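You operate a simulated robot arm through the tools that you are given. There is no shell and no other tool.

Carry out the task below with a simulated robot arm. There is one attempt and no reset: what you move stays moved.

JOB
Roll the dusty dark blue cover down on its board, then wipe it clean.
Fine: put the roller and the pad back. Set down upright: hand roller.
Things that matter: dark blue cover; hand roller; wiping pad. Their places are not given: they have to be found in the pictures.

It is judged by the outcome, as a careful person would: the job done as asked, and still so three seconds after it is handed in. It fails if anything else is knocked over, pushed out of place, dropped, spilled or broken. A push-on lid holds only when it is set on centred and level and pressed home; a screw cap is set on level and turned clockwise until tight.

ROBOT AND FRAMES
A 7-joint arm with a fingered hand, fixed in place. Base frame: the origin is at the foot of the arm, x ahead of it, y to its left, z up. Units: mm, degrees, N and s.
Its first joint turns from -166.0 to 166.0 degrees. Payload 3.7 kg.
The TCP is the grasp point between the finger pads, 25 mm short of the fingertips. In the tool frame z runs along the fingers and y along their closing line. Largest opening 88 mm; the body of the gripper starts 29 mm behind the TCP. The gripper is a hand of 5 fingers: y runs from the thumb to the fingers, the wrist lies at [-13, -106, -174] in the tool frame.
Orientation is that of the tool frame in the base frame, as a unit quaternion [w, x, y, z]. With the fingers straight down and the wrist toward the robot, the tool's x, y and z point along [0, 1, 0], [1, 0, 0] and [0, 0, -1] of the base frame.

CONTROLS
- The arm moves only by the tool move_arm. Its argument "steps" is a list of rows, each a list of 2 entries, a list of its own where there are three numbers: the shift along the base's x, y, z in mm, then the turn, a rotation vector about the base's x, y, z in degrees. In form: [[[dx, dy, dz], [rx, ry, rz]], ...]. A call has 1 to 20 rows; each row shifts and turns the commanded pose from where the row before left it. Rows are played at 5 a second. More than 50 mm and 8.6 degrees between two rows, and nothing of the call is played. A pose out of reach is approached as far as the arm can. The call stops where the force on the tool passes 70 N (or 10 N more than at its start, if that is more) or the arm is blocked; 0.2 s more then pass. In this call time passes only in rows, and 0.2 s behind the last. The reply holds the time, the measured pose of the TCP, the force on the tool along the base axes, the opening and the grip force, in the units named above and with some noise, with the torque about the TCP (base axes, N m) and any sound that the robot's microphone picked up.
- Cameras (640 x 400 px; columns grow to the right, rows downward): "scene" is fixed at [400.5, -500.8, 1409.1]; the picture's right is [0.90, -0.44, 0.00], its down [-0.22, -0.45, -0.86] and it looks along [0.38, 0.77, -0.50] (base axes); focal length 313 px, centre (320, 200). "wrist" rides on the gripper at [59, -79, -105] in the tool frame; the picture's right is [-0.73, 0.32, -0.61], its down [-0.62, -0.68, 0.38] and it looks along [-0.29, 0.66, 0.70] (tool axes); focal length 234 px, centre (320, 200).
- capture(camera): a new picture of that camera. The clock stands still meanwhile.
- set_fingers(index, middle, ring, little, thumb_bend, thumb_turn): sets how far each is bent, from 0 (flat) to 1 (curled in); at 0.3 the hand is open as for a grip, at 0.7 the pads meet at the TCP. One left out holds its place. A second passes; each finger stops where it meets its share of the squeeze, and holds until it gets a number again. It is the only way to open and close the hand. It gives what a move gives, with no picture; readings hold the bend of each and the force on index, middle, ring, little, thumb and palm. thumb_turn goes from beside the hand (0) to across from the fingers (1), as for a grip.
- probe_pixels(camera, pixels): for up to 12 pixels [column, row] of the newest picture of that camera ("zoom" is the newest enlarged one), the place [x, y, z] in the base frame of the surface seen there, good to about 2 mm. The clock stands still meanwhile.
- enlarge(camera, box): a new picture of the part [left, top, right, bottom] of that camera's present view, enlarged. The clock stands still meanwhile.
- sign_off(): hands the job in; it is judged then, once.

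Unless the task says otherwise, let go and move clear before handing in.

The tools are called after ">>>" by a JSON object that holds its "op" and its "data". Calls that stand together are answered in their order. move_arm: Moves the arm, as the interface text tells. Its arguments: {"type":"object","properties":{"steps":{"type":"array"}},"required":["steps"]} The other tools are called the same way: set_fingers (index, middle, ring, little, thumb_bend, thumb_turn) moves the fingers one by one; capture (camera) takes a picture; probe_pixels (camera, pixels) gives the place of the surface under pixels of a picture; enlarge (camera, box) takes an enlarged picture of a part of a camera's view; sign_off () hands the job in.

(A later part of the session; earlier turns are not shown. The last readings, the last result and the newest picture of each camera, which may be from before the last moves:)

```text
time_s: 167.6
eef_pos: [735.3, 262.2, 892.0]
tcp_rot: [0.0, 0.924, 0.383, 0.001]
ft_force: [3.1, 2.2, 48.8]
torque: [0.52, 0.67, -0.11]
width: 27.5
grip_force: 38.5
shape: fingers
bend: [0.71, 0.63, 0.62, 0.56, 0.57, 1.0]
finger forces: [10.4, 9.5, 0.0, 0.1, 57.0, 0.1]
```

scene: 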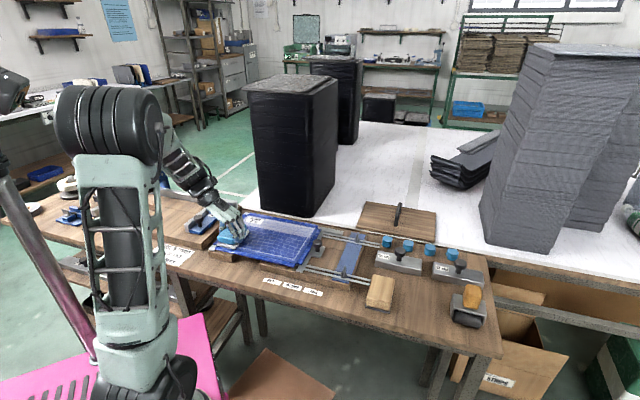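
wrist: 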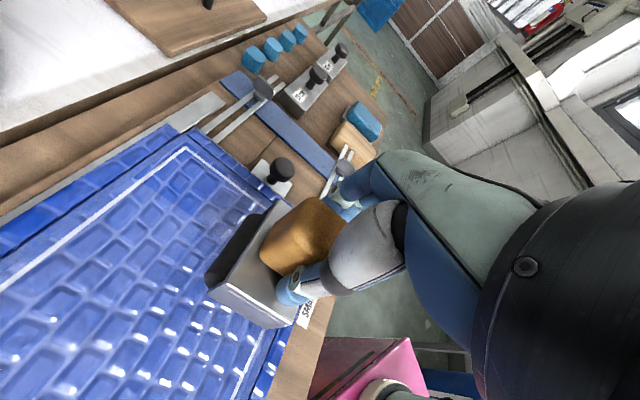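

Several passes at about 48 N are done on the corner cell. I'll lift, move aside and check its look.

>>> {"op": "move_arm", "data": {"steps": [[[-3, -3, 8], [0, 0, 0]], [[0, 0, 20], [0, 0, 0]], [[-15, -20, 15], [0, 0, 0]], [[-30, -30, 0], [0, 0, 0]], [[-30, -10, 0], [0, 0, 0]], [[-35, 0, 0], [0, 0, 0]]]}}

>>> {"op": "enlarge", "data": {"camera": "wrist", "box": [60, 100, 280, 280]}}

>>> {"op": "enlarge", "data": {"camera": "scene", "box": [264, 212, 328, 262]}}

>>> {"op": "enlarge", "data": {"camera": "wrist", "box": [180, 140, 400, 340]}}

```text
time_s: 169.0
eef_pos: [623.3, 198.8, 934.9]
tcp_rot: [0.001, 0.924, 0.382, 0.001]
ft_force: [0.7, 0.0, -3.7]
torque: [-0.03, 0.02, 0.04]
width: 27.2
grip_force: 15.2
shape: fingers
bend: [0.71, 0.63, 0.62, 0.56, 0.55, 1.0]
finger forces: [6.8, 7.6, 0.1, 0.1, 16.0, 0.0]
```

```text
2.22 times, centred on (170, 190) of wrist
```

zoom: 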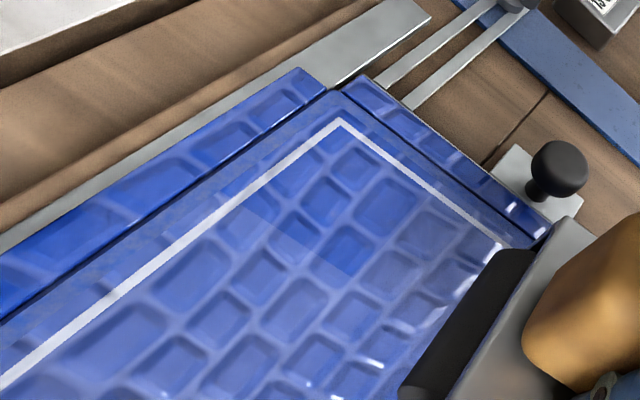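

```text
8.00 times, centred on (296, 237) of scene
```

zoom: 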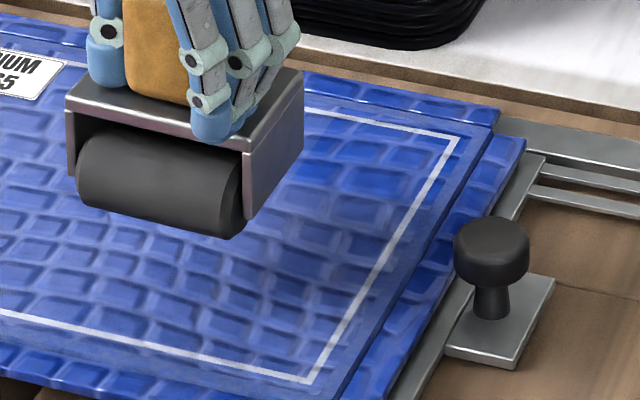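

```text
2.00 times, centred on (290, 240) of wrist
```

zoom: 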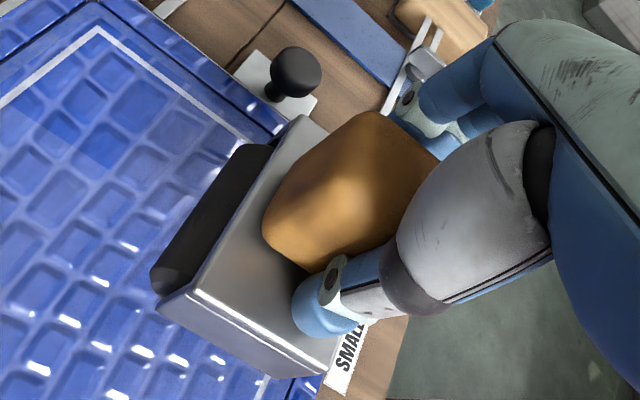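

The corner cell still looks the same, so it is probably the finished one and the other cells are not. I'll move the roller out of the way and compare the haze level in all cells.

>>> {"op": "move_arm", "data": {"steps": [[[0, 0, 25], [0, 0, 0]], [[20, -35, 15], [0, 0, 0]], [[30, -35, 0], [0, 0, 0]], [[30, -35, 0], [0, 0, 0]], [[30, -35, 0], [0, 0, 0]], [[30, -35, 0], [0, 0, 0]], [[10, -20, 0], [0, 0, 0]]]}}

>>> {"op": "enlarge", "data": {"camera": "scene", "box": [214, 208, 278, 254]}}

>>> {"op": "enlarge", "data": {"camera": "scene", "box": [244, 216, 308, 266]}}

>>> {"op": "enlarge", "data": {"camera": "scene", "box": [270, 216, 322, 266]}}

```text
time_s: 170.6
eef_pos: [773.4, 4.0, 973.6]
tcp_rot: [0.0, 0.924, 0.382, 0.0]
ft_force: [-0.2, 0.2, -3.0]
torque: [-0.02, 0.01, 0.03]
width: 27.3
grip_force: 15.3
shape: fingers
bend: [0.71, 0.63, 0.62, 0.56, 0.55, 1.0]
finger forces: [6.8, 7.7, 0.0, 0.0, 15.6, 0.1]
```

```text
8.70 times, centred on (246, 231) of scene
```

zoom: 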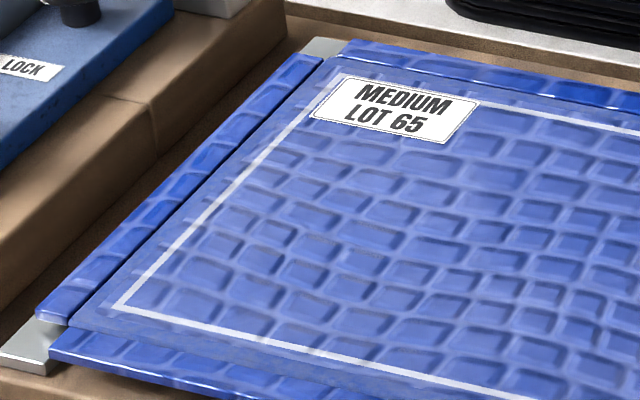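

```text
8.00 times, centred on (276, 241) of scene
```

zoom: 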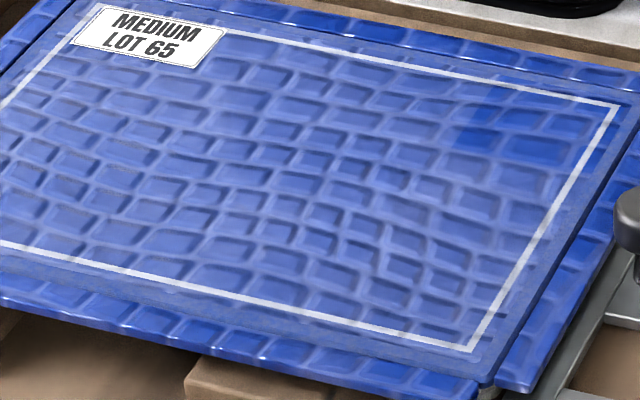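

```text
8.00 times, centred on (296, 241) of scene
```

zoom: 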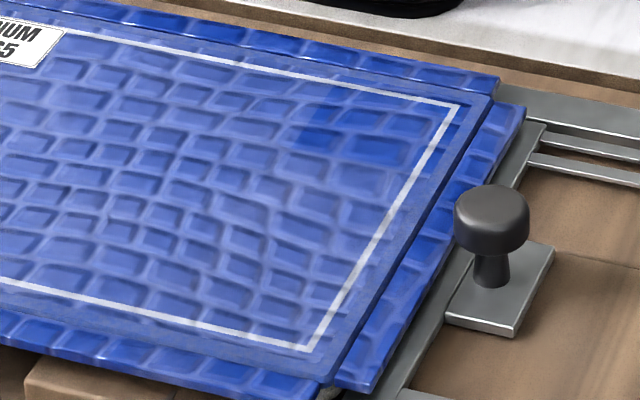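

All cells except the far-right corner carry the same veil, and neither extra wiping nor light extra rolling changed it. I'll now test a slow, firm and level roll on the neighbouring right-middle cell (s≈215, t≈83), first checking the grip while the roller rests on the cover.

>>> {"op": "move_arm", "data": {"steps": [[[-19.7, 39.9, 0], [0, 0, 0]], [[-19.7, 39.9, 0], [0, 0, 0]], [[-19.7, 39.9, 0], [0, 0, 0]], [[-19.7, 39.9, 0], [0, 0, 0]], [[-19.5, 40, 0], [0, 0, 0]], [[0, 0, -30], [0, 0, 0]], [[0, 0, -25], [0, 0, 0]], [[0, 0, -15], [0, 0, 0]], [[0, 0, -4], [0, 0, 0]], [[0, 0, -3], [0, 0, 0]]]}}

>>> {"op": "move_arm", "data": {"steps": [[[0, 0, -1], [0, 0, 0]], [[0, 0, -1], [0, 0, 0]]]}}

```text
time_s: 172.8
eef_pos: [674.8, 204.6, 896.5]
tcp_rot: [0.0, 0.924, 0.383, 0.0]
ft_force: [-0.5, 1.7, 0.1]
torque: [0.04, -0.06, 0.01]
width: 27.5
grip_force: 16.2
shape: fingers
bend: [0.71, 0.63, 0.62, 0.56, 0.55, 1.0]
finger forces: [6.4, 7.2, 0.1, 0.0, 18.6, 0.0]
```

```text
time_s: 173.4
eef_pos: [675.0, 205.3, 895.5]
tcp_rot: [0.0, 0.924, 0.383, 0.001]
ft_force: [-1.8, 2.3, 8.8]
torque: [0.11, -0.01, 0.03]
width: 27.2
grip_force: 19.7
shape: fingers
bend: [0.71, 0.64, 0.62, 0.56, 0.55, 1.0]
finger forces: [6.7, 7.3, 0.1, 0.0, 25.0, 0.0]
```

>>> {"op": "set_fingers", "data": {"index": 0.52, "middle": 0.52, "ring": 0.52, "little": 0.52, "thumb_bend": 0.48}}

>>> {"op": "move_arm", "data": {"steps": [[[0, 0, 3], [0, 0, 0]], [[0, 0, 4], [0, 0, 0]]]}}

>>> {"op": "enlarge", "data": {"camera": "wrist", "box": [180, 140, 400, 340]}}

>>> {"op": "enlarge", "data": {"camera": "scene", "box": [260, 185, 340, 255]}}

>>> {"op": "probe_pixels", "data": {"camera": "zoom", "pixels": [[255, 215], [300, 190], [250, 180], [320, 250], [340, 200], [290, 230], [230, 250], [345, 270], [380, 235], [270, 170]]}}

```text
time_s: 174.4
eef_pos: [675.1, 204.0, 894.9]
tcp_rot: [0.0, 0.924, 0.382, 0.0]
ft_force: [-1.0, 1.4, 9.7]
torque: [-0.02, -0.03, -0.02]
width: 42.4
grip_force: 5.7
shape: fingers
bend: [0.52, 0.54, 0.52, 0.52, 0.48, 1.0]
finger forces: [0.1, 5.4, 0.1, 0.0, 5.7, 0.0]
```

```text
time_s: 175.0
eef_pos: [674.4, 203.7, 901.2]
tcp_rot: [0.001, 0.924, 0.383, -0.001]
ft_force: [-0.8, 0.9, -1.1]
torque: [-0.01, 0.02, 0.02]
width: 42.1
grip_force: 0.4
shape: fingers
bend: [0.52, 0.52, 0.52, 0.52, 0.47, 1.0]
finger forces: [0.0, 0.0, 0.1, 0.0, 0.6, 0.0]
```

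```text
2.00 times, centred on (290, 240) of wrist
```

zoom: 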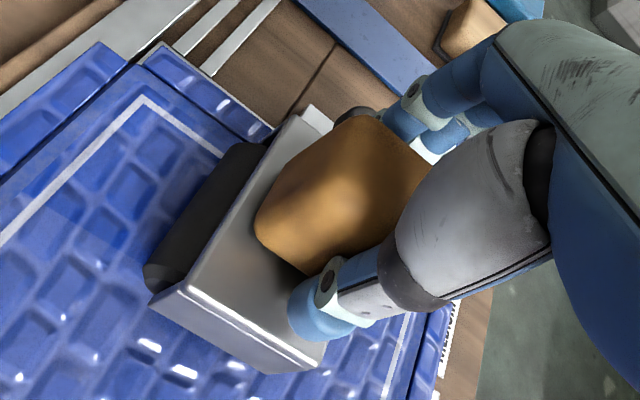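

```text
5.71 times, centred on (300, 220) of scene
```

zoom: 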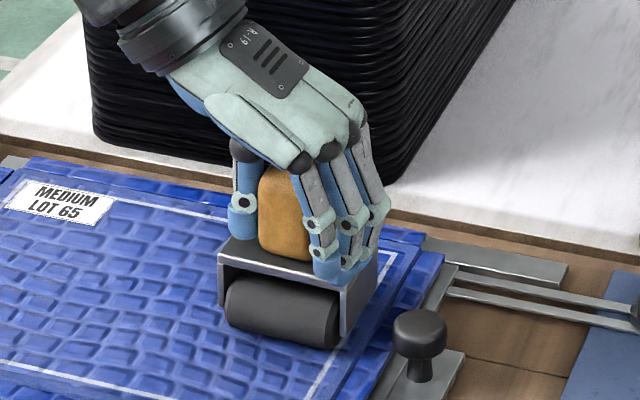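

```text
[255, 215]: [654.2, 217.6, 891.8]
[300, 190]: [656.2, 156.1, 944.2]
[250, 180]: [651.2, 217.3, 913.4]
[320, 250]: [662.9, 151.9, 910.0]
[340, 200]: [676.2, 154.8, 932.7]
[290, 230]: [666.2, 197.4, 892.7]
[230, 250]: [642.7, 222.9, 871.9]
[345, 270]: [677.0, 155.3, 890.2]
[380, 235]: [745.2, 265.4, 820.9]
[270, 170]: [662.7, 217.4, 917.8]
```

The roller stands on its own on the cover; the handle centre is about 2 mm off the TCP. I'll centre the hand on it and re-grip.

>>> {"op": "move_arm", "data": {"steps": [[[0.6, 2.6, 0], [0, 0, 0]]]}}

>>> {"op": "set_fingers", "data": {"index": 0.8, "middle": 0.8, "ring": 0.6, "little": 0.57, "thumb_bend": 0.8}}

>>> {"op": "move_arm", "data": {"steps": [[[0, 0, -1], [0, 0, 0]], [[0, 0, -1], [0, 0, 0]], [[0, 0, -1], [0, 0, 0]], [[0, 0, -1], [0, 0, 0]]]}}

```text
time_s: 175.4
eef_pos: [675.7, 206.4, 901.5]
tcp_rot: [0.0, 0.924, 0.382, -0.001]
ft_force: [-1.0, 0.6, -0.6]
torque: [0.0, -0.02, 0.0]
width: 41.9
grip_force: 0.4
shape: fingers
bend: [0.52, 0.52, 0.52, 0.52, 0.47, 1.0]
finger forces: [0.0, 0.0, 0.0, 0.0, 0.6, 0.0]
```

```text
time_s: 176.4
eef_pos: [675.3, 206.8, 903.1]
tcp_rot: [0.0, 0.924, 0.382, 0.001]
ft_force: [0.0, -0.4, -0.5]
torque: [-0.08, -0.06, -0.03]
width: 27.2
grip_force: 14.6
shape: fingers
bend: [0.61, 0.63, 0.6, 0.56, 0.53, 1.0]
finger forces: [7.6, 7.3, 0.0, 0.0, 14.5, 0.1]
```

```text
time_s: 177.4
eef_pos: [674.8, 208.1, 898.9]
tcp_rot: [0.0, 0.924, 0.383, 0.0]
ft_force: [-0.7, 1.1, 7.0]
torque: [-0.08, -0.1, 0.0]
width: 27.2
grip_force: 16.2
shape: fingers
bend: [0.61, 0.63, 0.6, 0.56, 0.54, 1.0]
finger forces: [7.8, 7.6, 0.0, 0.0, 17.0, 0.1]
```

>>> {"op": "move_arm", "data": {"steps": [[[0, 0, -1], [0, 0, 0]], [[0, 0, -1], [0, 0, 0]], [[0, 0, -1], [0, 0, 0]]]}}

```text
time_s: 178.2
eef_pos: [675.3, 206.9, 896.0]
tcp_rot: [0.001, 0.924, 0.383, 0.001]
ft_force: [-0.7, -0.2, 22.5]
torque: [0.0, 0.02, 0.01]
width: 27.4
grip_force: 17.8
shape: fingers
bend: [0.71, 0.63, 0.6, 0.56, 0.54, 1.0]
finger forces: [8.8, 8.9, 0.0, 0.1, 18.3, 0.1]
```

The roller is level (torque near zero) at 25 N. I'll press a little more and roll this cell slowly back and forth.

>>> {"op": "move_arm", "data": {"steps": [[[0, 0, -1], [0, 0, 0]], [[4.2, 4.3, 0], [0, 0, 0]], [[4.2, 4.3, 0], [0, 0, 0]], [[4.2, 4.3, 0], [0, 0, 0]], [[4.2, 4.3, 0], [0, 0, 0]], [[4.2, 4.3, 0], [0, 0, 0]], [[-4.2, -4.3, 0], [0, 0, 0]], [[-4.2, -4.3, 0], [0, 0, 0]], [[-4.2, -4.3, 0], [0, 0, 0]], [[-4.2, -4.3, 0], [0, 0, 0]], [[-4.2, -4.3, 0], [0, 0, 0]], [[-4.2, -4.3, 0], [0, 0, 0]], [[-4.2, -4.3, 0], [0, 0, 0]], [[-4.2, -4.3, 0], [0, 0, 0]], [[-4.2, -4.3, 0], [0, 0, 0]], [[-4.2, -4.3, 0], [0, 0, 0]]]}}

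>>> {"op": "move_arm", "data": {"steps": [[[4.2, 4.3, 0], [0, 0, 0]], [[4.2, 4.3, 0], [0, 0, 0]], [[4.2, 4.3, 0], [0, 0, 0]], [[4.2, 4.3, 0], [0, 0, 0]], [[4.2, 4.3, 0], [0, 0, 0]], [[4.2, 4.3, 0], [0, 0, 0]], [[4.2, 4.3, 0], [0, 0, 0]], [[4.2, 4.3, 0], [0, 0, 0]], [[4.2, 4.3, 0], [0, 0, 0]], [[4.2, 4.3, 0], [0, 0, 0]]]}}

```text
time_s: 181.6
eef_pos: [655.0, 186.0, 895.2]
tcp_rot: [0.0, 0.924, 0.382, 0.001]
ft_force: [1.0, 1.0, 22.1]
torque: [-0.02, -0.06, -0.01]
width: 27.4
grip_force: 18.1
shape: fingers
bend: [0.71, 0.63, 0.6, 0.56, 0.55, 1.0]
finger forces: [8.6, 9.7, 0.0, 0.1, 19.0, 0.0]
```

```text
time_s: 183.8
eef_pos: [697.3, 228.1, 893.5]
tcp_rot: [0.0, 0.924, 0.383, 0.0]
ft_force: [2.6, -0.8, 18.2]
torque: [-0.15, -0.11, 0.01]
width: 27.3
grip_force: 18.1
shape: fingers
bend: [0.71, 0.63, 0.6, 0.56, 0.55, 1.0]
finger forces: [9.1, 10.2, 0.0, 0.0, 17.6, 0.0]
```

I'll lift and look at the right-middle cell.

>>> {"op": "move_arm", "data": {"steps": [[[0, 0, 10], [0, 0, 0]], [[0, 0, 30], [0, 0, 0]], [[-35, 25, 0], [0, 0, 0]], [[-35, 25, 0], [0, 0, 0]], [[-35, 25, 0], [0, 0, 0]], [[-35, 0, 0], [0, 0, 0]]]}}

>>> {"op": "enlarge", "data": {"camera": "scene", "box": [270, 216, 322, 266]}}

>>> {"op": "enlarge", "data": {"camera": "wrist", "box": [40, 60, 320, 300]}}

```text
time_s: 185.2
eef_pos: [556.5, 303.5, 935.0]
tcp_rot: [0.0, 0.924, 0.382, 0.0]
ft_force: [0.0, -0.1, -3.1]
torque: [-0.01, -0.02, 0.01]
width: 27.5
grip_force: 13.6
shape: fingers
bend: [0.71, 0.63, 0.6, 0.56, 0.55, 1.0]
finger forces: [6.5, 7.4, 0.1, 0.1, 13.7, 0.1]
```

```text
8.00 times, centred on (296, 241) of scene
```

zoom: 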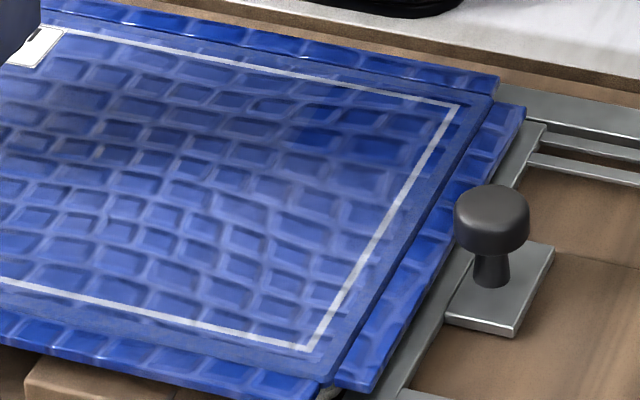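

```text
1.67 times, centred on (180, 180) of wrist
```

zoom: 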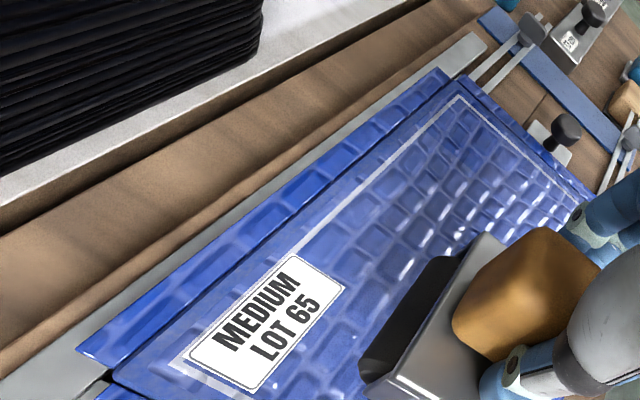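

No visible change again. A last difference is load: a firm press with the roller level has hardly happened except at the end of that lane. I'll press to 40+ N on this cell and trim the tilt to keep the torque near zero.

>>> {"op": "move_arm", "data": {"steps": [[[26.1, -28.9, 0], [0, 0, 0]], [[26.1, -28.9, 0], [0, 0, 0]], [[26.1, -28.9, 0], [0, 0, 0]], [[26.2, -28.7, 0], [0, 0, 0]], [[0, 0, -20], [0, 0, 0]], [[0, 0, -10], [0, 0, 0]], [[0, 0, -5], [0, 0, 0]], [[0, 0, -3], [0, 0, 0]], [[0, 0, -2], [0, 0, 0]]]}}

>>> {"op": "move_arm", "data": {"steps": [[[0, 0, -1], [0, 0, 0]], [[0, 0, -1], [0, 0, 0]]]}}

```text
time_s: 187.2
eef_pos: [661.1, 188.4, 895.2]
tcp_rot: [0.0, 0.923, 0.384, 0.001]
ft_force: [-4.8, 1.8, 15.5]
torque: [-0.03, 0.03, 0.03]
width: 27.6
grip_force: 17.4
shape: fingers
bend: [0.71, 0.64, 0.6, 0.56, 0.54, 1.0]
finger forces: [6.9, 7.8, 0.0, 0.1, 19.6, 0.0]
```

```text
time_s: 187.8
eef_pos: [660.4, 187.5, 894.3]
tcp_rot: [0.0, 0.924, 0.383, 0.002]
ft_force: [-3.9, 2.0, 32.3]
torque: [0.18, 0.19, 0.01]
width: 27.4
grip_force: 24.0
shape: fingers
bend: [0.71, 0.64, 0.6, 0.56, 0.55, 1.0]
finger forces: [7.5, 8.3, 0.1, 0.0, 31.9, 0.0]
```

At 35 N the load is biased 7 mm toward the thumb. I'll tilt by 0.7° about the rolling direction and press 1 mm more.

>>> {"op": "move_arm", "data": {"steps": [[[0, 0, -0.5], [0.35, 0.35, 0]], [[0, 0, -0.5], [0.15, 0.15, 0]]]}}

```text
time_s: 188.4
eef_pos: [661.0, 188.6, 892.6]
tcp_rot: [-0.005, 0.924, 0.383, 0.0]
ft_force: [-2.4, 1.2, 48.7]
torque: [0.39, 0.4, 0.02]
width: 27.5
grip_force: 32.2
shape: fingers
bend: [0.71, 0.64, 0.6, 0.56, 0.57, 1.0]
finger forces: [8.4, 9.6, 0.0, 0.0, 46.2, 0.1]
```

>>> {"op": "move_arm", "data": {"steps": [[[0, 0, 0.3], [0.5, 0.5, 0]], [[0, 0, 0.3], [0.4, 0.4, 0]]]}}

```text
time_s: 189.0
eef_pos: [660.0, 188.3, 892.0]
tcp_rot: [-0.016, 0.924, 0.382, -0.005]
ft_force: [0.4, -1.4, 42.8]
torque: [-0.43, -0.63, 0.03]
width: 27.8
grip_force: 30.9
shape: fingers
bend: [0.72, 0.63, 0.6, 0.56, 0.57, 1.0]
finger forces: [27.5, 11.1, 0.1, 0.0, 24.6, 0.1]
```

>>> {"op": "move_arm", "data": {"steps": [[[0, 0, 0], [-0.35, -0.35, 0]]]}}

```text
time_s: 189.4
eef_pos: [660.8, 187.9, 892.7]
tcp_rot: [-0.012, 0.924, 0.383, -0.004]
ft_force: [-0.4, -1.4, 42.4]
torque: [-0.14, -0.31, 0.03]
width: 27.5
grip_force: 30.1
shape: fingers
bend: [0.72, 0.63, 0.6, 0.56, 0.57, 1.0]
finger forces: [21.8, 10.5, 0.1, 0.0, 27.5, 0.0]
```

The load offset is now about 7 mm at 45 N. I'll trim slightly more and roll the cell.

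>>> {"op": "move_arm", "data": {"steps": [[[0, 0, 0], [-0.12, -0.12, 0]], [[7.2, 7, 0], [0, 0, 0]], [[7.2, 7, 0], [0, 0, 0]], [[7.2, 7, 0], [0, 0, 0]], [[7.2, 7, 0], [0, 0, 0]], [[7.2, 7, 0], [0, 0, 0]], [[-7.2, -7, 0], [0, 0, 0]], [[-7.2, -7, 0], [0, 0, 0]], [[-7.2, -7, 0], [0, 0, 0]], [[-7.2, -7, 0], [0, 0, 0]], [[-7.2, -7, 0], [0, 0, 0]], [[-7.2, -7, 0], [0, 0, 0]]]}}

>>> {"op": "enlarge", "data": {"camera": "scene", "box": [270, 206, 322, 266]}}

```text
time_s: 192.0
eef_pos: [654.4, 180.0, 892.0]
tcp_rot: [-0.011, 0.924, 0.382, -0.003]
ft_force: [1.9, -0.5, 45.4]
torque: [0.01, -0.25, 0.0]
width: 27.7
grip_force: 34.4
shape: fingers
bend: [0.72, 0.63, 0.6, 0.56, 0.57, 1.0]
finger forces: [25.1, 9.8, 0.0, 0.0, 34.1, 0.0]
```

```text
6.67 times, centred on (296, 236) of scene
```

zoom: 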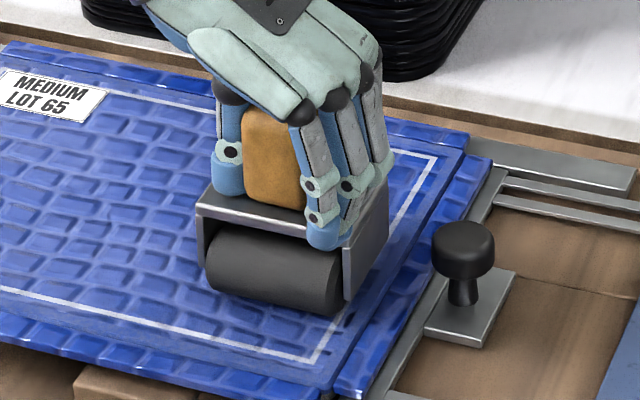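

The roller is now level at 48 N. I'll continue this lane down to the near border, which also uncovers the middle cell for a look.

>>> {"op": "move_arm", "data": {"steps": [[[-7.2, -7, 0], [0, 0, 0]], [[-7.2, -7, 0], [0, 0, 0]], [[-7.2, -7, 0], [0, 0, 0]], [[-7.2, -7, 0], [0, 0, 0]], [[-7.2, -7, 0], [0, 0, 0]], [[-4, -4, 0], [0, 0, 0]]]}}

>>> {"op": "enlarge", "data": {"camera": "scene", "box": [270, 206, 322, 266]}}

>>> {"op": "enlarge", "data": {"camera": "wrist", "box": [20, 60, 300, 300]}}

```text
time_s: 193.4
eef_pos: [613.2, 142.4, 892.4]
tcp_rot: [-0.011, 0.924, 0.382, -0.004]
ft_force: [1.9, -4.8, 42.6]
torque: [-0.25, -0.7, 0.04]
width: 27.7
grip_force: 34.3
shape: fingers
bend: [0.72, 0.63, 0.6, 0.56, 0.57, 1.0]
finger forces: [34.6, 10.2, 0.0, 0.0, 24.1, 0.0]
```

```text
6.67 times, centred on (296, 236) of scene
```

zoom: 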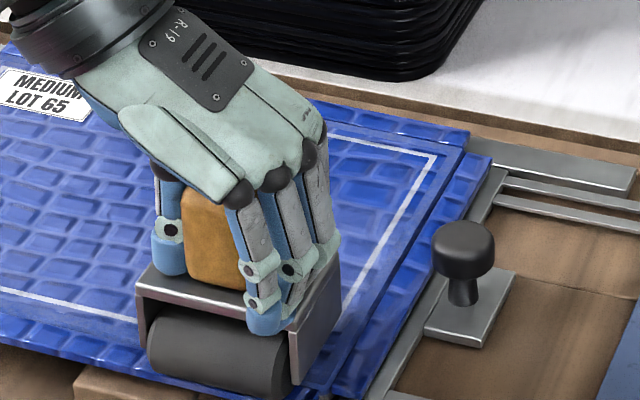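

```text
1.67 times, centred on (160, 180) of wrist
```

zoom: 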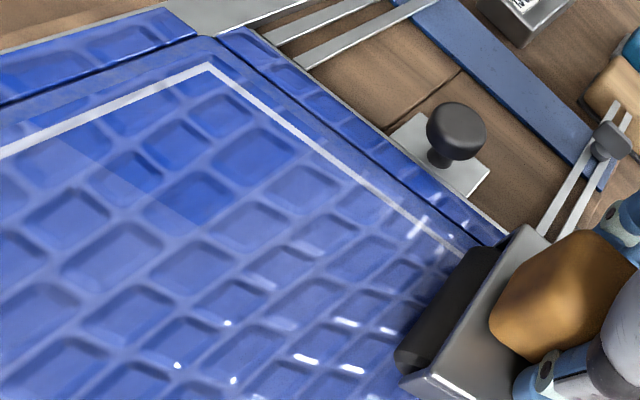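

Rolling firmly and level doesn't change the veil directly. I'll finish a full-length level pass on this lane, then go back to the pad and re-wipe this column to see if the veil then comes off.

>>> {"op": "move_arm", "data": {"steps": [[[10.7, 10.4, 0], [0, 0, 0]], [[10.7, 10.4, 0], [0, 0, 0]], [[10.7, 10.4, 0], [0, 0, 0]], [[10.7, 10.4, 0], [0, 0, 0]], [[10.7, 10.4, 0], [0, 0, 0]], [[10.7, 10.4, 0], [0, 0, 0]], [[10.7, 10.4, 0], [0, 0, 0]], [[10.7, 10.4, 0], [0, 0, 0]], [[10.7, 10.4, 0], [0, 0, 0]], [[10.7, 10.4, 0], [0, 0, 0]], [[10.7, 10.4, 0], [0, 0, 0]]]}}

>>> {"op": "move_arm", "data": {"steps": [[[0, 0, 10], [-0.2, -0.2, 0]], [[0, 0, 30], [-0.3, -0.3, 0]], [[-10, -20, 30], [-0.43, -0.43, 0]], [[0, -40, 15], [0, 0, 0]]]}}

>>> {"op": "enlarge", "data": {"camera": "scene", "box": [200, 190, 360, 290]}}

```text
time_s: 195.8
eef_pos: [730.6, 257.1, 893.1]
tcp_rot: [-0.01, 0.923, 0.384, -0.004]
ft_force: [-3.4, 3.5, 27.4]
torque: [-0.15, 0.05, -0.06]
width: 27.6
grip_force: 28.0
shape: fingers
bend: [0.71, 0.64, 0.6, 0.56, 0.57, 1.0]
finger forces: [13.7, 8.6, 0.1, 0.0, 33.2, 0.0]
```

```text
time_s: 196.8
eef_pos: [720.4, 197.0, 975.3]
tcp_rot: [0.0, 0.923, 0.384, -0.001]
ft_force: [0.6, -0.3, -2.7]
torque: [-0.06, -0.01, -0.03]
width: 27.2
grip_force: 15.3
shape: fingers
bend: [0.71, 0.64, 0.6, 0.56, 0.55, 1.0]
finger forces: [6.7, 7.7, 0.0, 0.0, 15.2, 0.1]
```

```text
4.00 times, centred on (280, 240) of scene
```

zoom: 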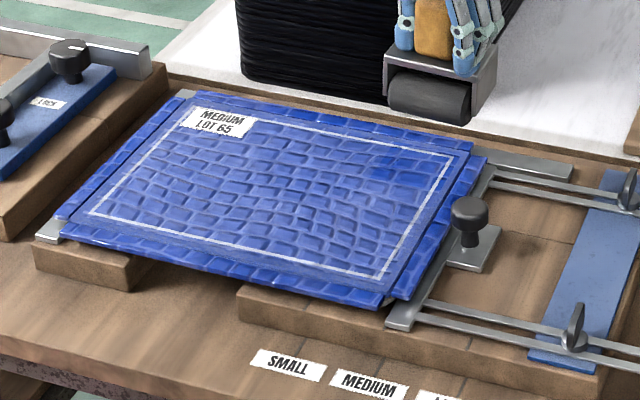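

I'll carry the roller back to its place and set it down.

>>> {"op": "move_arm", "data": {"steps": [[[20.1, -36.6, 0], [0, 0, 0]], [[20.1, -36.6, 0], [0, 0, 0]], [[20.1, -36.6, 0], [0, 0, 0]], [[20.1, -36.6, 0], [0, 0, 0]], [[20.1, -36.6, 0], [0, 0, 0]], [[20.1, -36.6, 0], [0, 0, 0]], [[20.1, -36.6, 0], [0, 0, 0]], [[20.1, -36.6, 0], [0, 0, 0]], [[20.1, -36.6, 0], [0, 0, 0]], [[20.1, -36.6, 0], [0, 0, 0]], [[19.9, -36.1, 0], [0, 0, 0]]]}}

>>> {"op": "move_arm", "data": {"steps": [[[0, 0, -30], [0, 0, 0]], [[0, 0, -30], [0, 0, 0]], [[0, 0, -30], [0, 0, 0]], [[0, 0, -20], [0, 0, 0]], [[0, 0, -6], [0, 0, 0]]]}}

>>> {"op": "enlarge", "data": {"camera": "scene", "box": [430, 250, 526, 330]}}

```text
time_s: 199.2
eef_pos: [941.9, -204.9, 976.8]
tcp_rot: [0.002, 0.923, 0.384, 0.0]
ft_force: [-0.6, 0.2, -2.1]
torque: [-0.05, 0.02, 0.01]
width: 27.3
grip_force: 15.1
shape: fingers
bend: [0.71, 0.64, 0.6, 0.56, 0.55, 1.0]
finger forces: [6.8, 7.6, 0.0, 0.0, 15.2, 0.1]
```

```text
time_s: 200.4
eef_pos: [942.5, -205.6, 858.8]
tcp_rot: [0.0, 0.924, 0.382, 0.0]
ft_force: [-0.1, 0.4, -2.4]
torque: [-0.05, -0.01, -0.01]
width: 27.3
grip_force: 14.6
shape: fingers
bend: [0.71, 0.64, 0.6, 0.56, 0.55, 1.0]
finger forces: [6.7, 7.5, 0.0, 0.1, 15.1, 0.1]
```

```text
5.00 times, centred on (478, 290) of scene
```

zoom: 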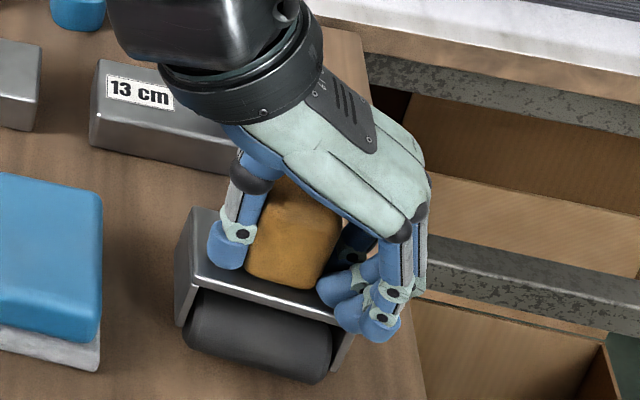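

>>> {"op": "move_arm", "data": {"steps": [[[0, 0, -3], [0, 0, 0]], [[0, 0, -2], [0, 0, 0]], [[0, 0, -1], [0, 0, 0]]]}}

>>> {"op": "move_arm", "data": {"steps": [[[0, 0, -1], [0, 0, 0]]]}}

```text
time_s: 201.2
eef_pos: [944.2, -205.6, 855.9]
tcp_rot: [0.001, 0.924, 0.383, 0.001]
ft_force: [-2.9, 3.6, 9.4]
torque: [0.16, 0.1, -0.01]
width: 27.4
grip_force: 20.2
shape: fingers
bend: [0.71, 0.64, 0.6, 0.56, 0.54, 1.0]
finger forces: [5.9, 6.7, 0.0, 0.1, 28.2, 0.0]
```

```text
time_s: 201.6
eef_pos: [942.8, -204.9, 854.6]
tcp_rot: [0.0, 0.924, 0.383, 0.001]
ft_force: [-4.0, 6.4, 17.5]
torque: [0.16, 0.08, 0.0]
width: 27.4
grip_force: 23.4
shape: fingers
bend: [0.71, 0.64, 0.6, 0.56, 0.54, 1.0]
finger forces: [6.0, 7.0, 0.0, 0.0, 34.3, 0.1]
```

The roller rests on the table. I'll ease up, release in stages and raise.

>>> {"op": "move_arm", "data": {"steps": [[[0, 0, 1], [0, 0, 0]], [[0, 0, 0.8], [0, 0, 0]]]}}

>>> {"op": "set_fingers", "data": {"index": 0.53, "middle": 0.53, "ring": 0.53, "little": 0.53, "thumb_bend": 0.5}}

>>> {"op": "move_arm", "data": {"steps": [[[0, 0, 2], [0, 0, 0]], [[0, 0, 3], [0, 0, 0]], [[0, 0, 2], [0, 0, 0]]]}}

>>> {"op": "set_fingers", "data": {"index": 0.38, "middle": 0.38, "ring": 0.38, "little": 0.36, "thumb_bend": 0.36}}

>>> {"op": "enlarge", "data": {"camera": "scene", "box": [430, 250, 526, 330]}}

```text
time_s: 202.2
eef_pos: [941.9, -205.2, 855.7]
tcp_rot: [0.0, 0.924, 0.383, 0.0]
ft_force: [-0.9, 2.7, 8.6]
torque: [0.04, -0.04, 0.03]
width: 27.5
grip_force: 20.0
shape: fingers
bend: [0.71, 0.64, 0.6, 0.56, 0.54, 1.0]
finger forces: [6.8, 7.9, 0.0, 0.1, 24.8, 0.0]
```

```text
time_s: 203.2
eef_pos: [941.2, -206.3, 856.0]
tcp_rot: [0.0, 0.924, 0.382, 0.0]
ft_force: [-3.7, 3.5, 7.4]
torque: [0.09, 0.12, -0.01]
width: 42.0
grip_force: 5.6
shape: fingers
bend: [0.53, 0.54, 0.53, 0.53, 0.49, 1.0]
finger forces: [0.0, 1.5, 0.0, 0.1, 9.3, 0.0]
```

```text
time_s: 204.0
eef_pos: [942.7, -205.7, 862.2]
tcp_rot: [0.0, 0.924, 0.383, 0.001]
ft_force: [-1.2, 0.0, -0.4]
torque: [-0.01, 0.02, 0.0]
width: 39.6
grip_force: 0.9
shape: fingers
bend: [0.53, 0.53, 0.53, 0.53, 0.49, 1.0]
finger forces: [0.0, 0.0, 0.1, 0.0, 0.6, 0.0]
```

```text
time_s: 205.0
eef_pos: [941.9, -206.3, 862.6]
tcp_rot: [0.0, 0.924, 0.383, -0.001]
ft_force: [-0.3, -0.3, -0.2]
torque: [-0.02, 0.01, 0.01]
width: 69.8
grip_force: 0.7
shape: fingers
bend: [0.38, 0.38, 0.38, 0.36, 0.36, 0.98]
finger forces: [0.0, 0.0, 0.1, 0.1, 0.2, 0.0]
```

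```text
5.00 times, centred on (478, 290) of scene
```

zoom: 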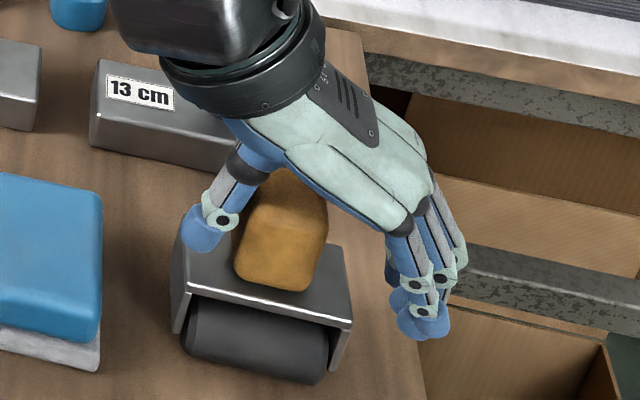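

>>> {"op": "move_arm", "data": {"steps": [[[0, 0, 15], [0, 0, 0]], [[0, 0, 30], [0, 0, 0]], [[0, 0, 35], [0, 0, 0]], [[0, 0, 35], [0, 0, 0]]]}}

>>> {"op": "enlarge", "data": {"camera": "scene", "box": [400, 270, 496, 330]}}

>>> {"op": "probe_pixels", "data": {"camera": "zoom", "pixels": [[345, 160], [565, 210], [350, 250], [565, 300], [475, 120], [430, 200], [480, 240], [90, 110], [220, 130], [60, 310], [220, 350], [400, 200]]}}

```text
time_s: 206.0
eef_pos: [942.4, -205.1, 976.9]
tcp_rot: [0.001, 0.924, 0.383, -0.001]
ft_force: [0.1, -0.3, -0.4]
torque: [-0.01, -0.04, 0.01]
width: 69.8
grip_force: 0.0
shape: fingers
bend: [0.38, 0.38, 0.38, 0.36, 0.36, 0.98]
finger forces: [0.0, 0.0, 0.1, 0.0, 0.1, 0.0]
```

```text
6.67 times, centred on (448, 300) of scene
```

zoom: 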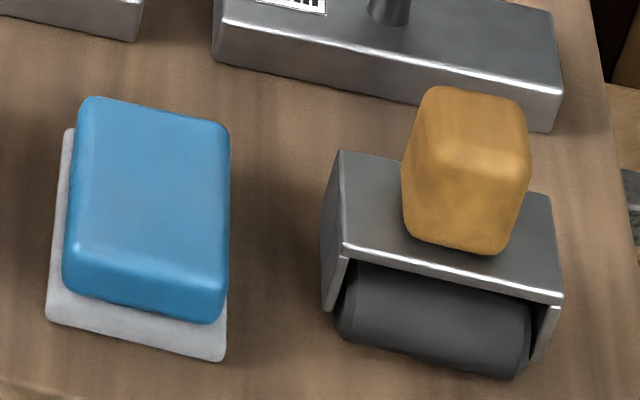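

```text
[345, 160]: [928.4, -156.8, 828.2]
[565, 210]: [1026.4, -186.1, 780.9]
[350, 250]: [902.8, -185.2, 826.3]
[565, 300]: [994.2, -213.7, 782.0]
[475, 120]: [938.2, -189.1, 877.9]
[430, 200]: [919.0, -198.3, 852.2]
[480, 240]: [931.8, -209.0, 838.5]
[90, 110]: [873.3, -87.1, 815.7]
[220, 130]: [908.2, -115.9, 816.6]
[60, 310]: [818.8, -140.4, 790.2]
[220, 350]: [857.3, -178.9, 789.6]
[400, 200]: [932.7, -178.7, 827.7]
```

The roller stands upright but has crept about 9 mm toward the pad. I'll re-grip it centred and shift it back to its exact spot.

>>> {"op": "move_arm", "data": {"steps": [[[-6.5, 6, -25], [0, 0, 0]], [[0, 0, -30], [0, 0, 0]], [[0, 0, -30], [0, 0, 0]], [[0, 0, -20], [0, 0, 0]], [[0, 0, -9], [0, 0, 0]]]}}

>>> {"op": "set_fingers", "data": {"index": 0.54, "middle": 0.54, "ring": 0.5, "little": 0.5, "thumb_bend": 0.54, "thumb_turn": 1}}

>>> {"op": "enlarge", "data": {"camera": "wrist", "box": [200, 160, 400, 330]}}

```text
time_s: 207.2
eef_pos: [937.1, -199.6, 862.6]
tcp_rot: [0.0, 0.924, 0.382, 0.0]
ft_force: [0.1, -0.5, 0.5]
torque: [-0.01, 0.0, 0.0]
width: 69.5
grip_force: 0.1
shape: fingers
bend: [0.38, 0.38, 0.38, 0.36, 0.36, 0.98]
finger forces: [0.0, 0.1, 0.0, 0.0, 0.0, 0.0]
```

```text
time_s: 208.2
eef_pos: [936.9, -199.2, 863.5]
tcp_rot: [0.0, 0.924, 0.383, 0.001]
ft_force: [-1.2, 0.1, 0.1]
torque: [-0.01, 0.03, -0.01]
width: 34.4
grip_force: 0.6
shape: fingers
bend: [0.54, 0.54, 0.5, 0.5, 0.53, 1.0]
finger forces: [0.0, 0.0, 0.0, 0.1, 0.8, 0.1]
```

```text
2.35 times, centred on (300, 245) of wrist
```

zoom: 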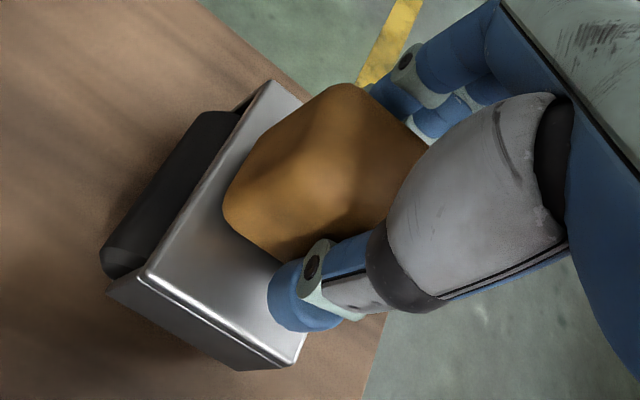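

>>> {"op": "set_fingers", "data": {"index": 0.7, "middle": 0.7, "ring": 0.55, "little": 0.52, "thumb_bend": 0.7}}

>>> {"op": "move_arm", "data": {"steps": [[[0, 0, 3], [0, 0, 0]], [[0, 0, 3], [0, 0, 0]], [[4.2, -4.2, 0], [0, 0, 0]], [[4.2, -4.2, 0], [0, 0, 0]], [[0, 0, -3], [0, 0, 0]], [[0, 0, -2.5], [0, 0, 0]]]}}

```text
time_s: 209.2
eef_pos: [936.5, -199.6, 862.8]
tcp_rot: [0.0, 0.924, 0.383, 0.001]
ft_force: [1.2, -1.0, 0.2]
torque: [-0.1, -0.11, 0.0]
width: 27.1
grip_force: 12.0
shape: fingers
bend: [0.59, 0.61, 0.55, 0.52, 0.56, 1.0]
finger forces: [5.9, 6.6, 0.0, 0.1, 11.2, 0.0]
```

```text
time_s: 210.6
eef_pos: [944.8, -207.4, 863.4]
tcp_rot: [0.0, 0.924, 0.383, 0.0]
ft_force: [1.1, -0.2, -1.7]
torque: [-0.02, -0.01, -0.01]
width: 27.5
grip_force: 11.2
shape: fingers
bend: [0.6, 0.62, 0.55, 0.52, 0.56, 1.0]
finger forces: [5.4, 5.9, 0.1, 0.0, 11.3, 0.0]
```

>>> {"op": "move_arm", "data": {"steps": [[[0, 0, -1], [0, 0, 0]], [[0, 0, -0.8], [0, 0, 0]]]}}

>>> {"op": "set_fingers", "data": {"index": 0.5, "middle": 0.5, "ring": 0.45, "little": 0.45, "thumb_bend": 0.46}}

>>> {"op": "set_fingers", "data": {"index": 0.4, "middle": 0.4, "ring": 0.38, "little": 0.36, "thumb_bend": 0.36}}

>>> {"op": "move_arm", "data": {"steps": [[[0, 0, 15], [0, 0, 0]], [[0, 0, 30], [0, 0, 0]], [[0, 0, 35], [0, 0, 0]], [[0, 0, 35], [0, 0, 0]]]}}

>>> {"op": "enlarge", "data": {"camera": "scene", "box": [400, 270, 496, 330]}}

```text
time_s: 211.2
eef_pos: [945.1, -208.4, 862.0]
tcp_rot: [0.001, 0.924, 0.383, 0.0]
ft_force: [-2.0, 1.6, 4.4]
torque: [-0.02, -0.02, 0.0]
width: 27.3
grip_force: 11.6
shape: fingers
bend: [0.61, 0.63, 0.55, 0.52, 0.56, 1.0]
finger forces: [5.3, 5.6, 0.0, 0.1, 13.0, 0.0]
```

```text
time_s: 212.2
eef_pos: [945.2, -207.6, 862.2]
tcp_rot: [0.0, 0.924, 0.383, 0.0]
ft_force: [-0.1, 0.2, 1.4]
torque: [0.01, -0.01, 0.02]
width: 45.4
grip_force: 0.1
shape: fingers
bend: [0.5, 0.5, 0.45, 0.45, 0.46, 1.0]
finger forces: [0.0, 0.1, 0.1, 0.1, 0.0, 0.0]
```

```text
time_s: 213.2
eef_pos: [946.0, -209.2, 860.6]
tcp_rot: [0.0, 0.924, 0.382, 0.0]
ft_force: [0.3, -0.7, 0.0]
torque: [0.02, -0.03, 0.02]
width: 67.4
grip_force: 0.0
shape: fingers
bend: [0.4, 0.4, 0.38, 0.36, 0.36, 0.98]
finger forces: [0.0, 0.0, 0.0, 0.0, 0.0, 0.0]
```

```text
time_s: 214.2
eef_pos: [945.7, -207.7, 978.2]
tcp_rot: [-0.001, 0.924, 0.383, 0.0]
ft_force: [-0.1, -0.5, -0.3]
torque: [0.0, 0.0, -0.05]
width: 67.0
grip_force: 0.1
shape: fingers
bend: [0.4, 0.4, 0.38, 0.36, 0.36, 0.98]
finger forces: [0.1, 0.1, 0.0, 0.0, 0.0, 0.0]
```

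```text
6.67 times, centred on (448, 300) of scene
```

zoom: 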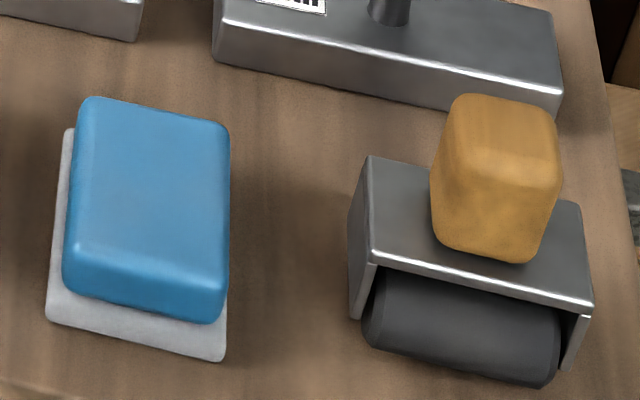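

The roller is back on its original spot. Now I'll pick up the pad again for the re-wipe.

>>> {"op": "move_arm", "data": {"steps": [[[-25.7, 26.2, 0], [0, 0, 0]], [[-25.7, 26.2, 0], [0, 0, 0]], [[-25.7, 26.3, 0], [0, 0, 0]], [[0, 0, -35], [0, 0, 0]], [[0, 0, -35], [0, 0, 0]], [[0, 0, -35], [0, 0, 0]], [[0, 0, -25], [0, 0, 0]], [[0, 0, -15], [0, 0, 0]], [[0, 0, -9], [0, 0, 0]]]}}

>>> {"op": "enlarge", "data": {"camera": "wrist", "box": [180, 120, 400, 350]}}

```text
time_s: 216.2
eef_pos: [867.8, -129.1, 823.3]
tcp_rot: [-0.001, 0.924, 0.383, 0.0]
ft_force: [0.3, -1.0, -0.1]
torque: [0.0, 0.0, 0.04]
width: 67.6
grip_force: 0.1
shape: fingers
bend: [0.4, 0.4, 0.38, 0.36, 0.36, 0.98]
finger forces: [0.0, 0.1, 0.1, 0.0, 0.0, 0.1]
```

```text
1.74 times, centred on (290, 235) of wrist
```

zoom: 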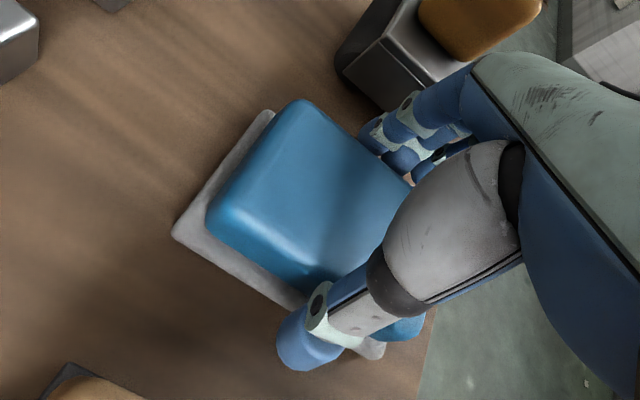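

>>> {"op": "set_fingers", "data": {"index": 0.46, "middle": 0.46, "ring": 0.44, "little": 0.4, "thumb_bend": 0.46, "thumb_turn": 1}}

>>> {"op": "set_fingers", "data": {"index": 0.65, "middle": 0.65, "ring": 0.46, "little": 0.42, "thumb_bend": 0.65}}

>>> {"op": "move_arm", "data": {"steps": [[[0, 0, 4], [0, 0, 0]], [[0, 0, 10], [0, 0, 0]], [[0, 0, 25], [0, 0, 0]], [[0, 0, 35], [0, 0, 0]], [[0, 0, 42], [0, 0, 0]]]}}

```text
time_s: 217.2
eef_pos: [867.0, -129.1, 822.5]
tcp_rot: [0.0, 0.924, 0.382, 0.0]
ft_force: [-0.1, 0.2, -0.1]
torque: [0.02, 0.02, 0.02]
width: 54.0
grip_force: 1.3
shape: fingers
bend: [0.45, 0.46, 0.44, 0.4, 0.44, 0.99]
finger forces: [1.0, 0.3, 0.1, 0.1, 1.4, 0.0]
```

```text
time_s: 218.2
eef_pos: [867.5, -130.7, 822.5]
tcp_rot: [0.001, 0.924, 0.383, 0.0]
ft_force: [1.5, -0.6, 3.0]
torque: [-0.11, -0.08, 0.0]
width: 49.9
grip_force: 15.6
shape: fingers
bend: [0.5, 0.52, 0.46, 0.42, 0.46, 1.0]
finger forces: [8.2, 7.7, 0.0, 0.1, 14.8, 0.0]
```

```text
time_s: 219.4
eef_pos: [867.7, -129.6, 939.0]
tcp_rot: [0.001, 0.924, 0.383, 0.0]
ft_force: [0.2, -0.5, -0.9]
torque: [0.02, -0.03, 0.0]
width: 50.1
grip_force: 15.4
shape: fingers
bend: [0.5, 0.53, 0.46, 0.42, 0.46, 1.0]
finger forces: [7.9, 7.0, 0.1, 0.1, 15.5, 0.1]
```

The pad is in hand again. I'll carry it to the right-middle cell and wipe it.

>>> {"op": "move_arm", "data": {"steps": [[[-21.9, 37.8, 0], [0, 0, 0]], [[-21.9, 37.8, 0], [0, 0, 0]], [[-21.9, 37.8, 0], [0, 0, 0]], [[-21.9, 37.8, 0], [0, 0, 0]], [[-21.9, 37.8, 0], [0, 0, 0]], [[-21.9, 37.8, 0], [0, 0, 0]], [[-21.9, 37.8, 0], [0, 0, 0]], [[-21.9, 37.8, 0], [0, 0, 0]], [[-21.7, 38.1, 0], [0, 0, 0]], [[0, 0, -30], [0, 0, 0]], [[0, 0, -25], [0, 0, 0]], [[0, 0, -13], [0, 0, 0]], [[0, 0, -5], [0, 0, 0]], [[0, 0, -2], [0, 0, 0]], [[0, 0, -2], [0, 0, 0]]]}}

>>> {"op": "move_arm", "data": {"steps": [[[0, 0, -1], [0, 0, 0]], [[0, 0, -1], [0, 0, 0]]]}}

```text
time_s: 222.6
eef_pos: [671.0, 210.3, 861.7]
tcp_rot: [-0.001, 0.924, 0.383, 0.001]
ft_force: [0.8, -0.3, 10.8]
torque: [-0.14, -0.06, -0.02]
width: 49.9
grip_force: 16.4
shape: fingers
bend: [0.5, 0.53, 0.46, 0.42, 0.46, 1.0]
finger forces: [7.9, 7.4, 0.0, 0.1, 17.2, 0.0]
```

```text
time_s: 223.2
eef_pos: [670.6, 211.5, 861.8]
tcp_rot: [0.0, 0.924, 0.382, 0.002]
ft_force: [1.9, -0.1, 26.9]
torque: [0.01, 0.0, -0.07]
width: 49.8
grip_force: 19.2
shape: fingers
bend: [0.5, 0.53, 0.46, 0.42, 0.46, 1.0]
finger forces: [8.0, 8.1, 0.0, 0.0, 21.6, 0.1]
```

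I'm pressing at about 27 N now, more than before. I'll wipe the right-middle cell in both directions at this force.

>>> {"op": "move_arm", "data": {"steps": [[[9, -9, 0], [0, 0, 0]], [[-9, 9, 0], [0, 0, 0]], [[9, 9, 0], [0, 0, 0]], [[9, 9, 0], [0, 0, 0]], [[-9, -9, 0], [0, 0, 0]], [[-9, -9, 0], [0, 0, 0]], [[-9, -9, 0], [0, 0, 0]], [[-9, -9, 0], [0, 0, 0]], [[9, -9, 0], [0, 0, 0]], [[-9, 9, 0], [0, 0, 0]], [[9, 9, 0], [0, 0, 0]], [[9, 9, 0], [0, 0, 0]], [[9, -9, 0], [0, 0, 0]], [[-9, 9, 0], [0, 0, 0]], [[-10, 10, 0], [0, 0, 0]], [[-10, 10, 0], [0, 0, 0]], [[-10, 10, 0], [0, 0, 0]], [[-10, 10, 0], [0, 0, 0]]]}}

>>> {"op": "enlarge", "data": {"camera": "scene", "box": [264, 206, 328, 266]}}

>>> {"op": "enlarge", "data": {"camera": "wrist", "box": [100, 60, 380, 300]}}

```text
time_s: 227.0
eef_pos: [630.9, 250.8, 858.9]
tcp_rot: [0.0, 0.924, 0.383, 0.0]
ft_force: [3.1, -2.8, 20.6]
torque: [-0.13, -0.1, -0.01]
width: 50.2
grip_force: 18.1
shape: fingers
bend: [0.49, 0.52, 0.46, 0.42, 0.49, 1.0]
finger forces: [10.0, 9.0, 0.1, 0.0, 17.4, 0.0]
```

```text
6.67 times, centred on (296, 236) of scene
```

zoom: 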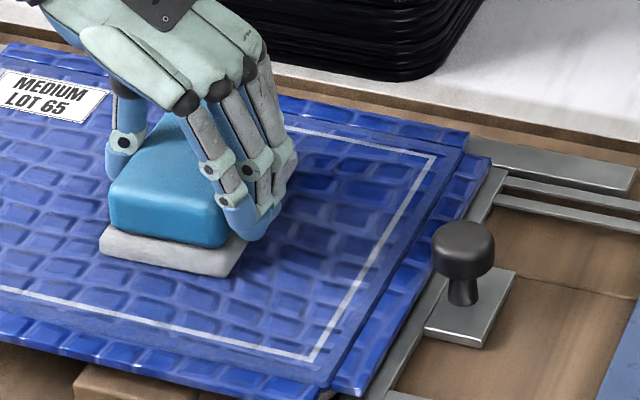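

```text
1.67 times, centred on (240, 180) of wrist
```

zoom: 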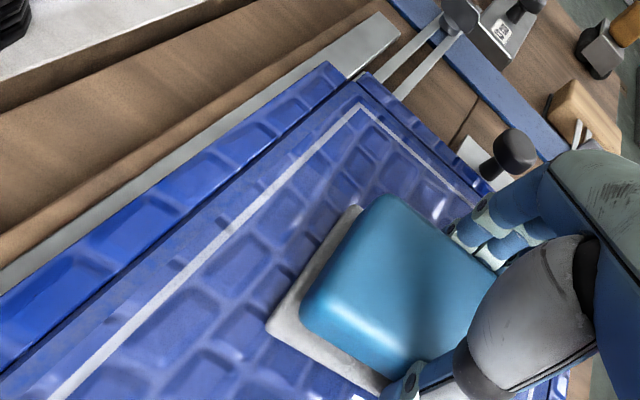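

>>> {"op": "move_arm", "data": {"steps": [[[0, 0, 15], [0, 0, 0]], [[0, 0, 30], [0, 0, 0]], [[-25, 0, 30], [0, 0, 0]], [[-35, 0, 30], [0, 0, 0]], [[-30, 0, 30], [0, 0, 0]]]}}

>>> {"op": "enlarge", "data": {"camera": "scene", "box": [270, 216, 322, 266]}}

>>> {"op": "enlarge", "data": {"camera": "wrist", "box": [40, 80, 360, 360]}}

>>> {"op": "enlarge", "data": {"camera": "scene", "box": [200, 190, 360, 290]}}

```text
time_s: 228.2
eef_pos: [539.5, 250.6, 996.5]
tcp_rot: [-0.001, 0.924, 0.382, -0.001]
ft_force: [0.2, 0.0, -0.9]
torque: [-0.01, -0.01, 0.02]
width: 49.8
grip_force: 15.8
shape: fingers
bend: [0.5, 0.53, 0.46, 0.42, 0.48, 1.0]
finger forces: [8.2, 6.9, 0.0, 0.0, 16.0, 0.0]
```

```text
8.00 times, centred on (296, 241) of scene
```

zoom: 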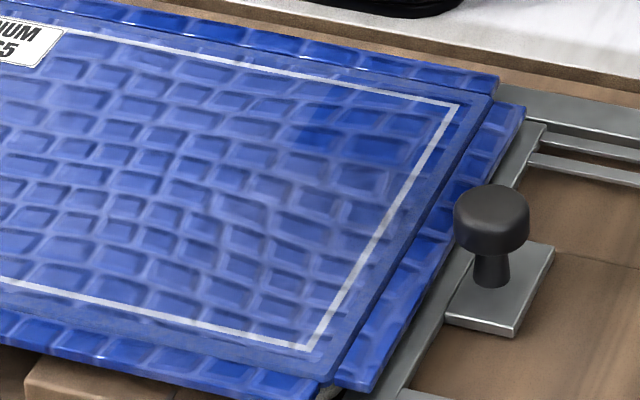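

```text
1.43 times, centred on (200, 220) of wrist
```

zoom: 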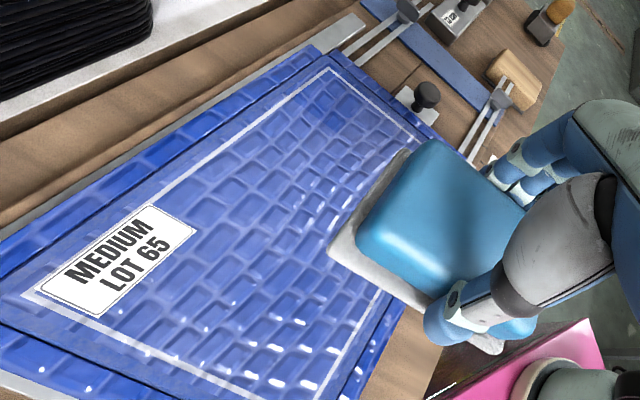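

```text
4.00 times, centred on (280, 240) of scene
```

zoom: 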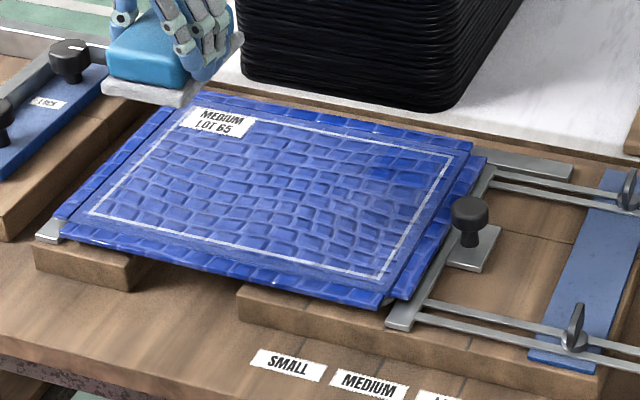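

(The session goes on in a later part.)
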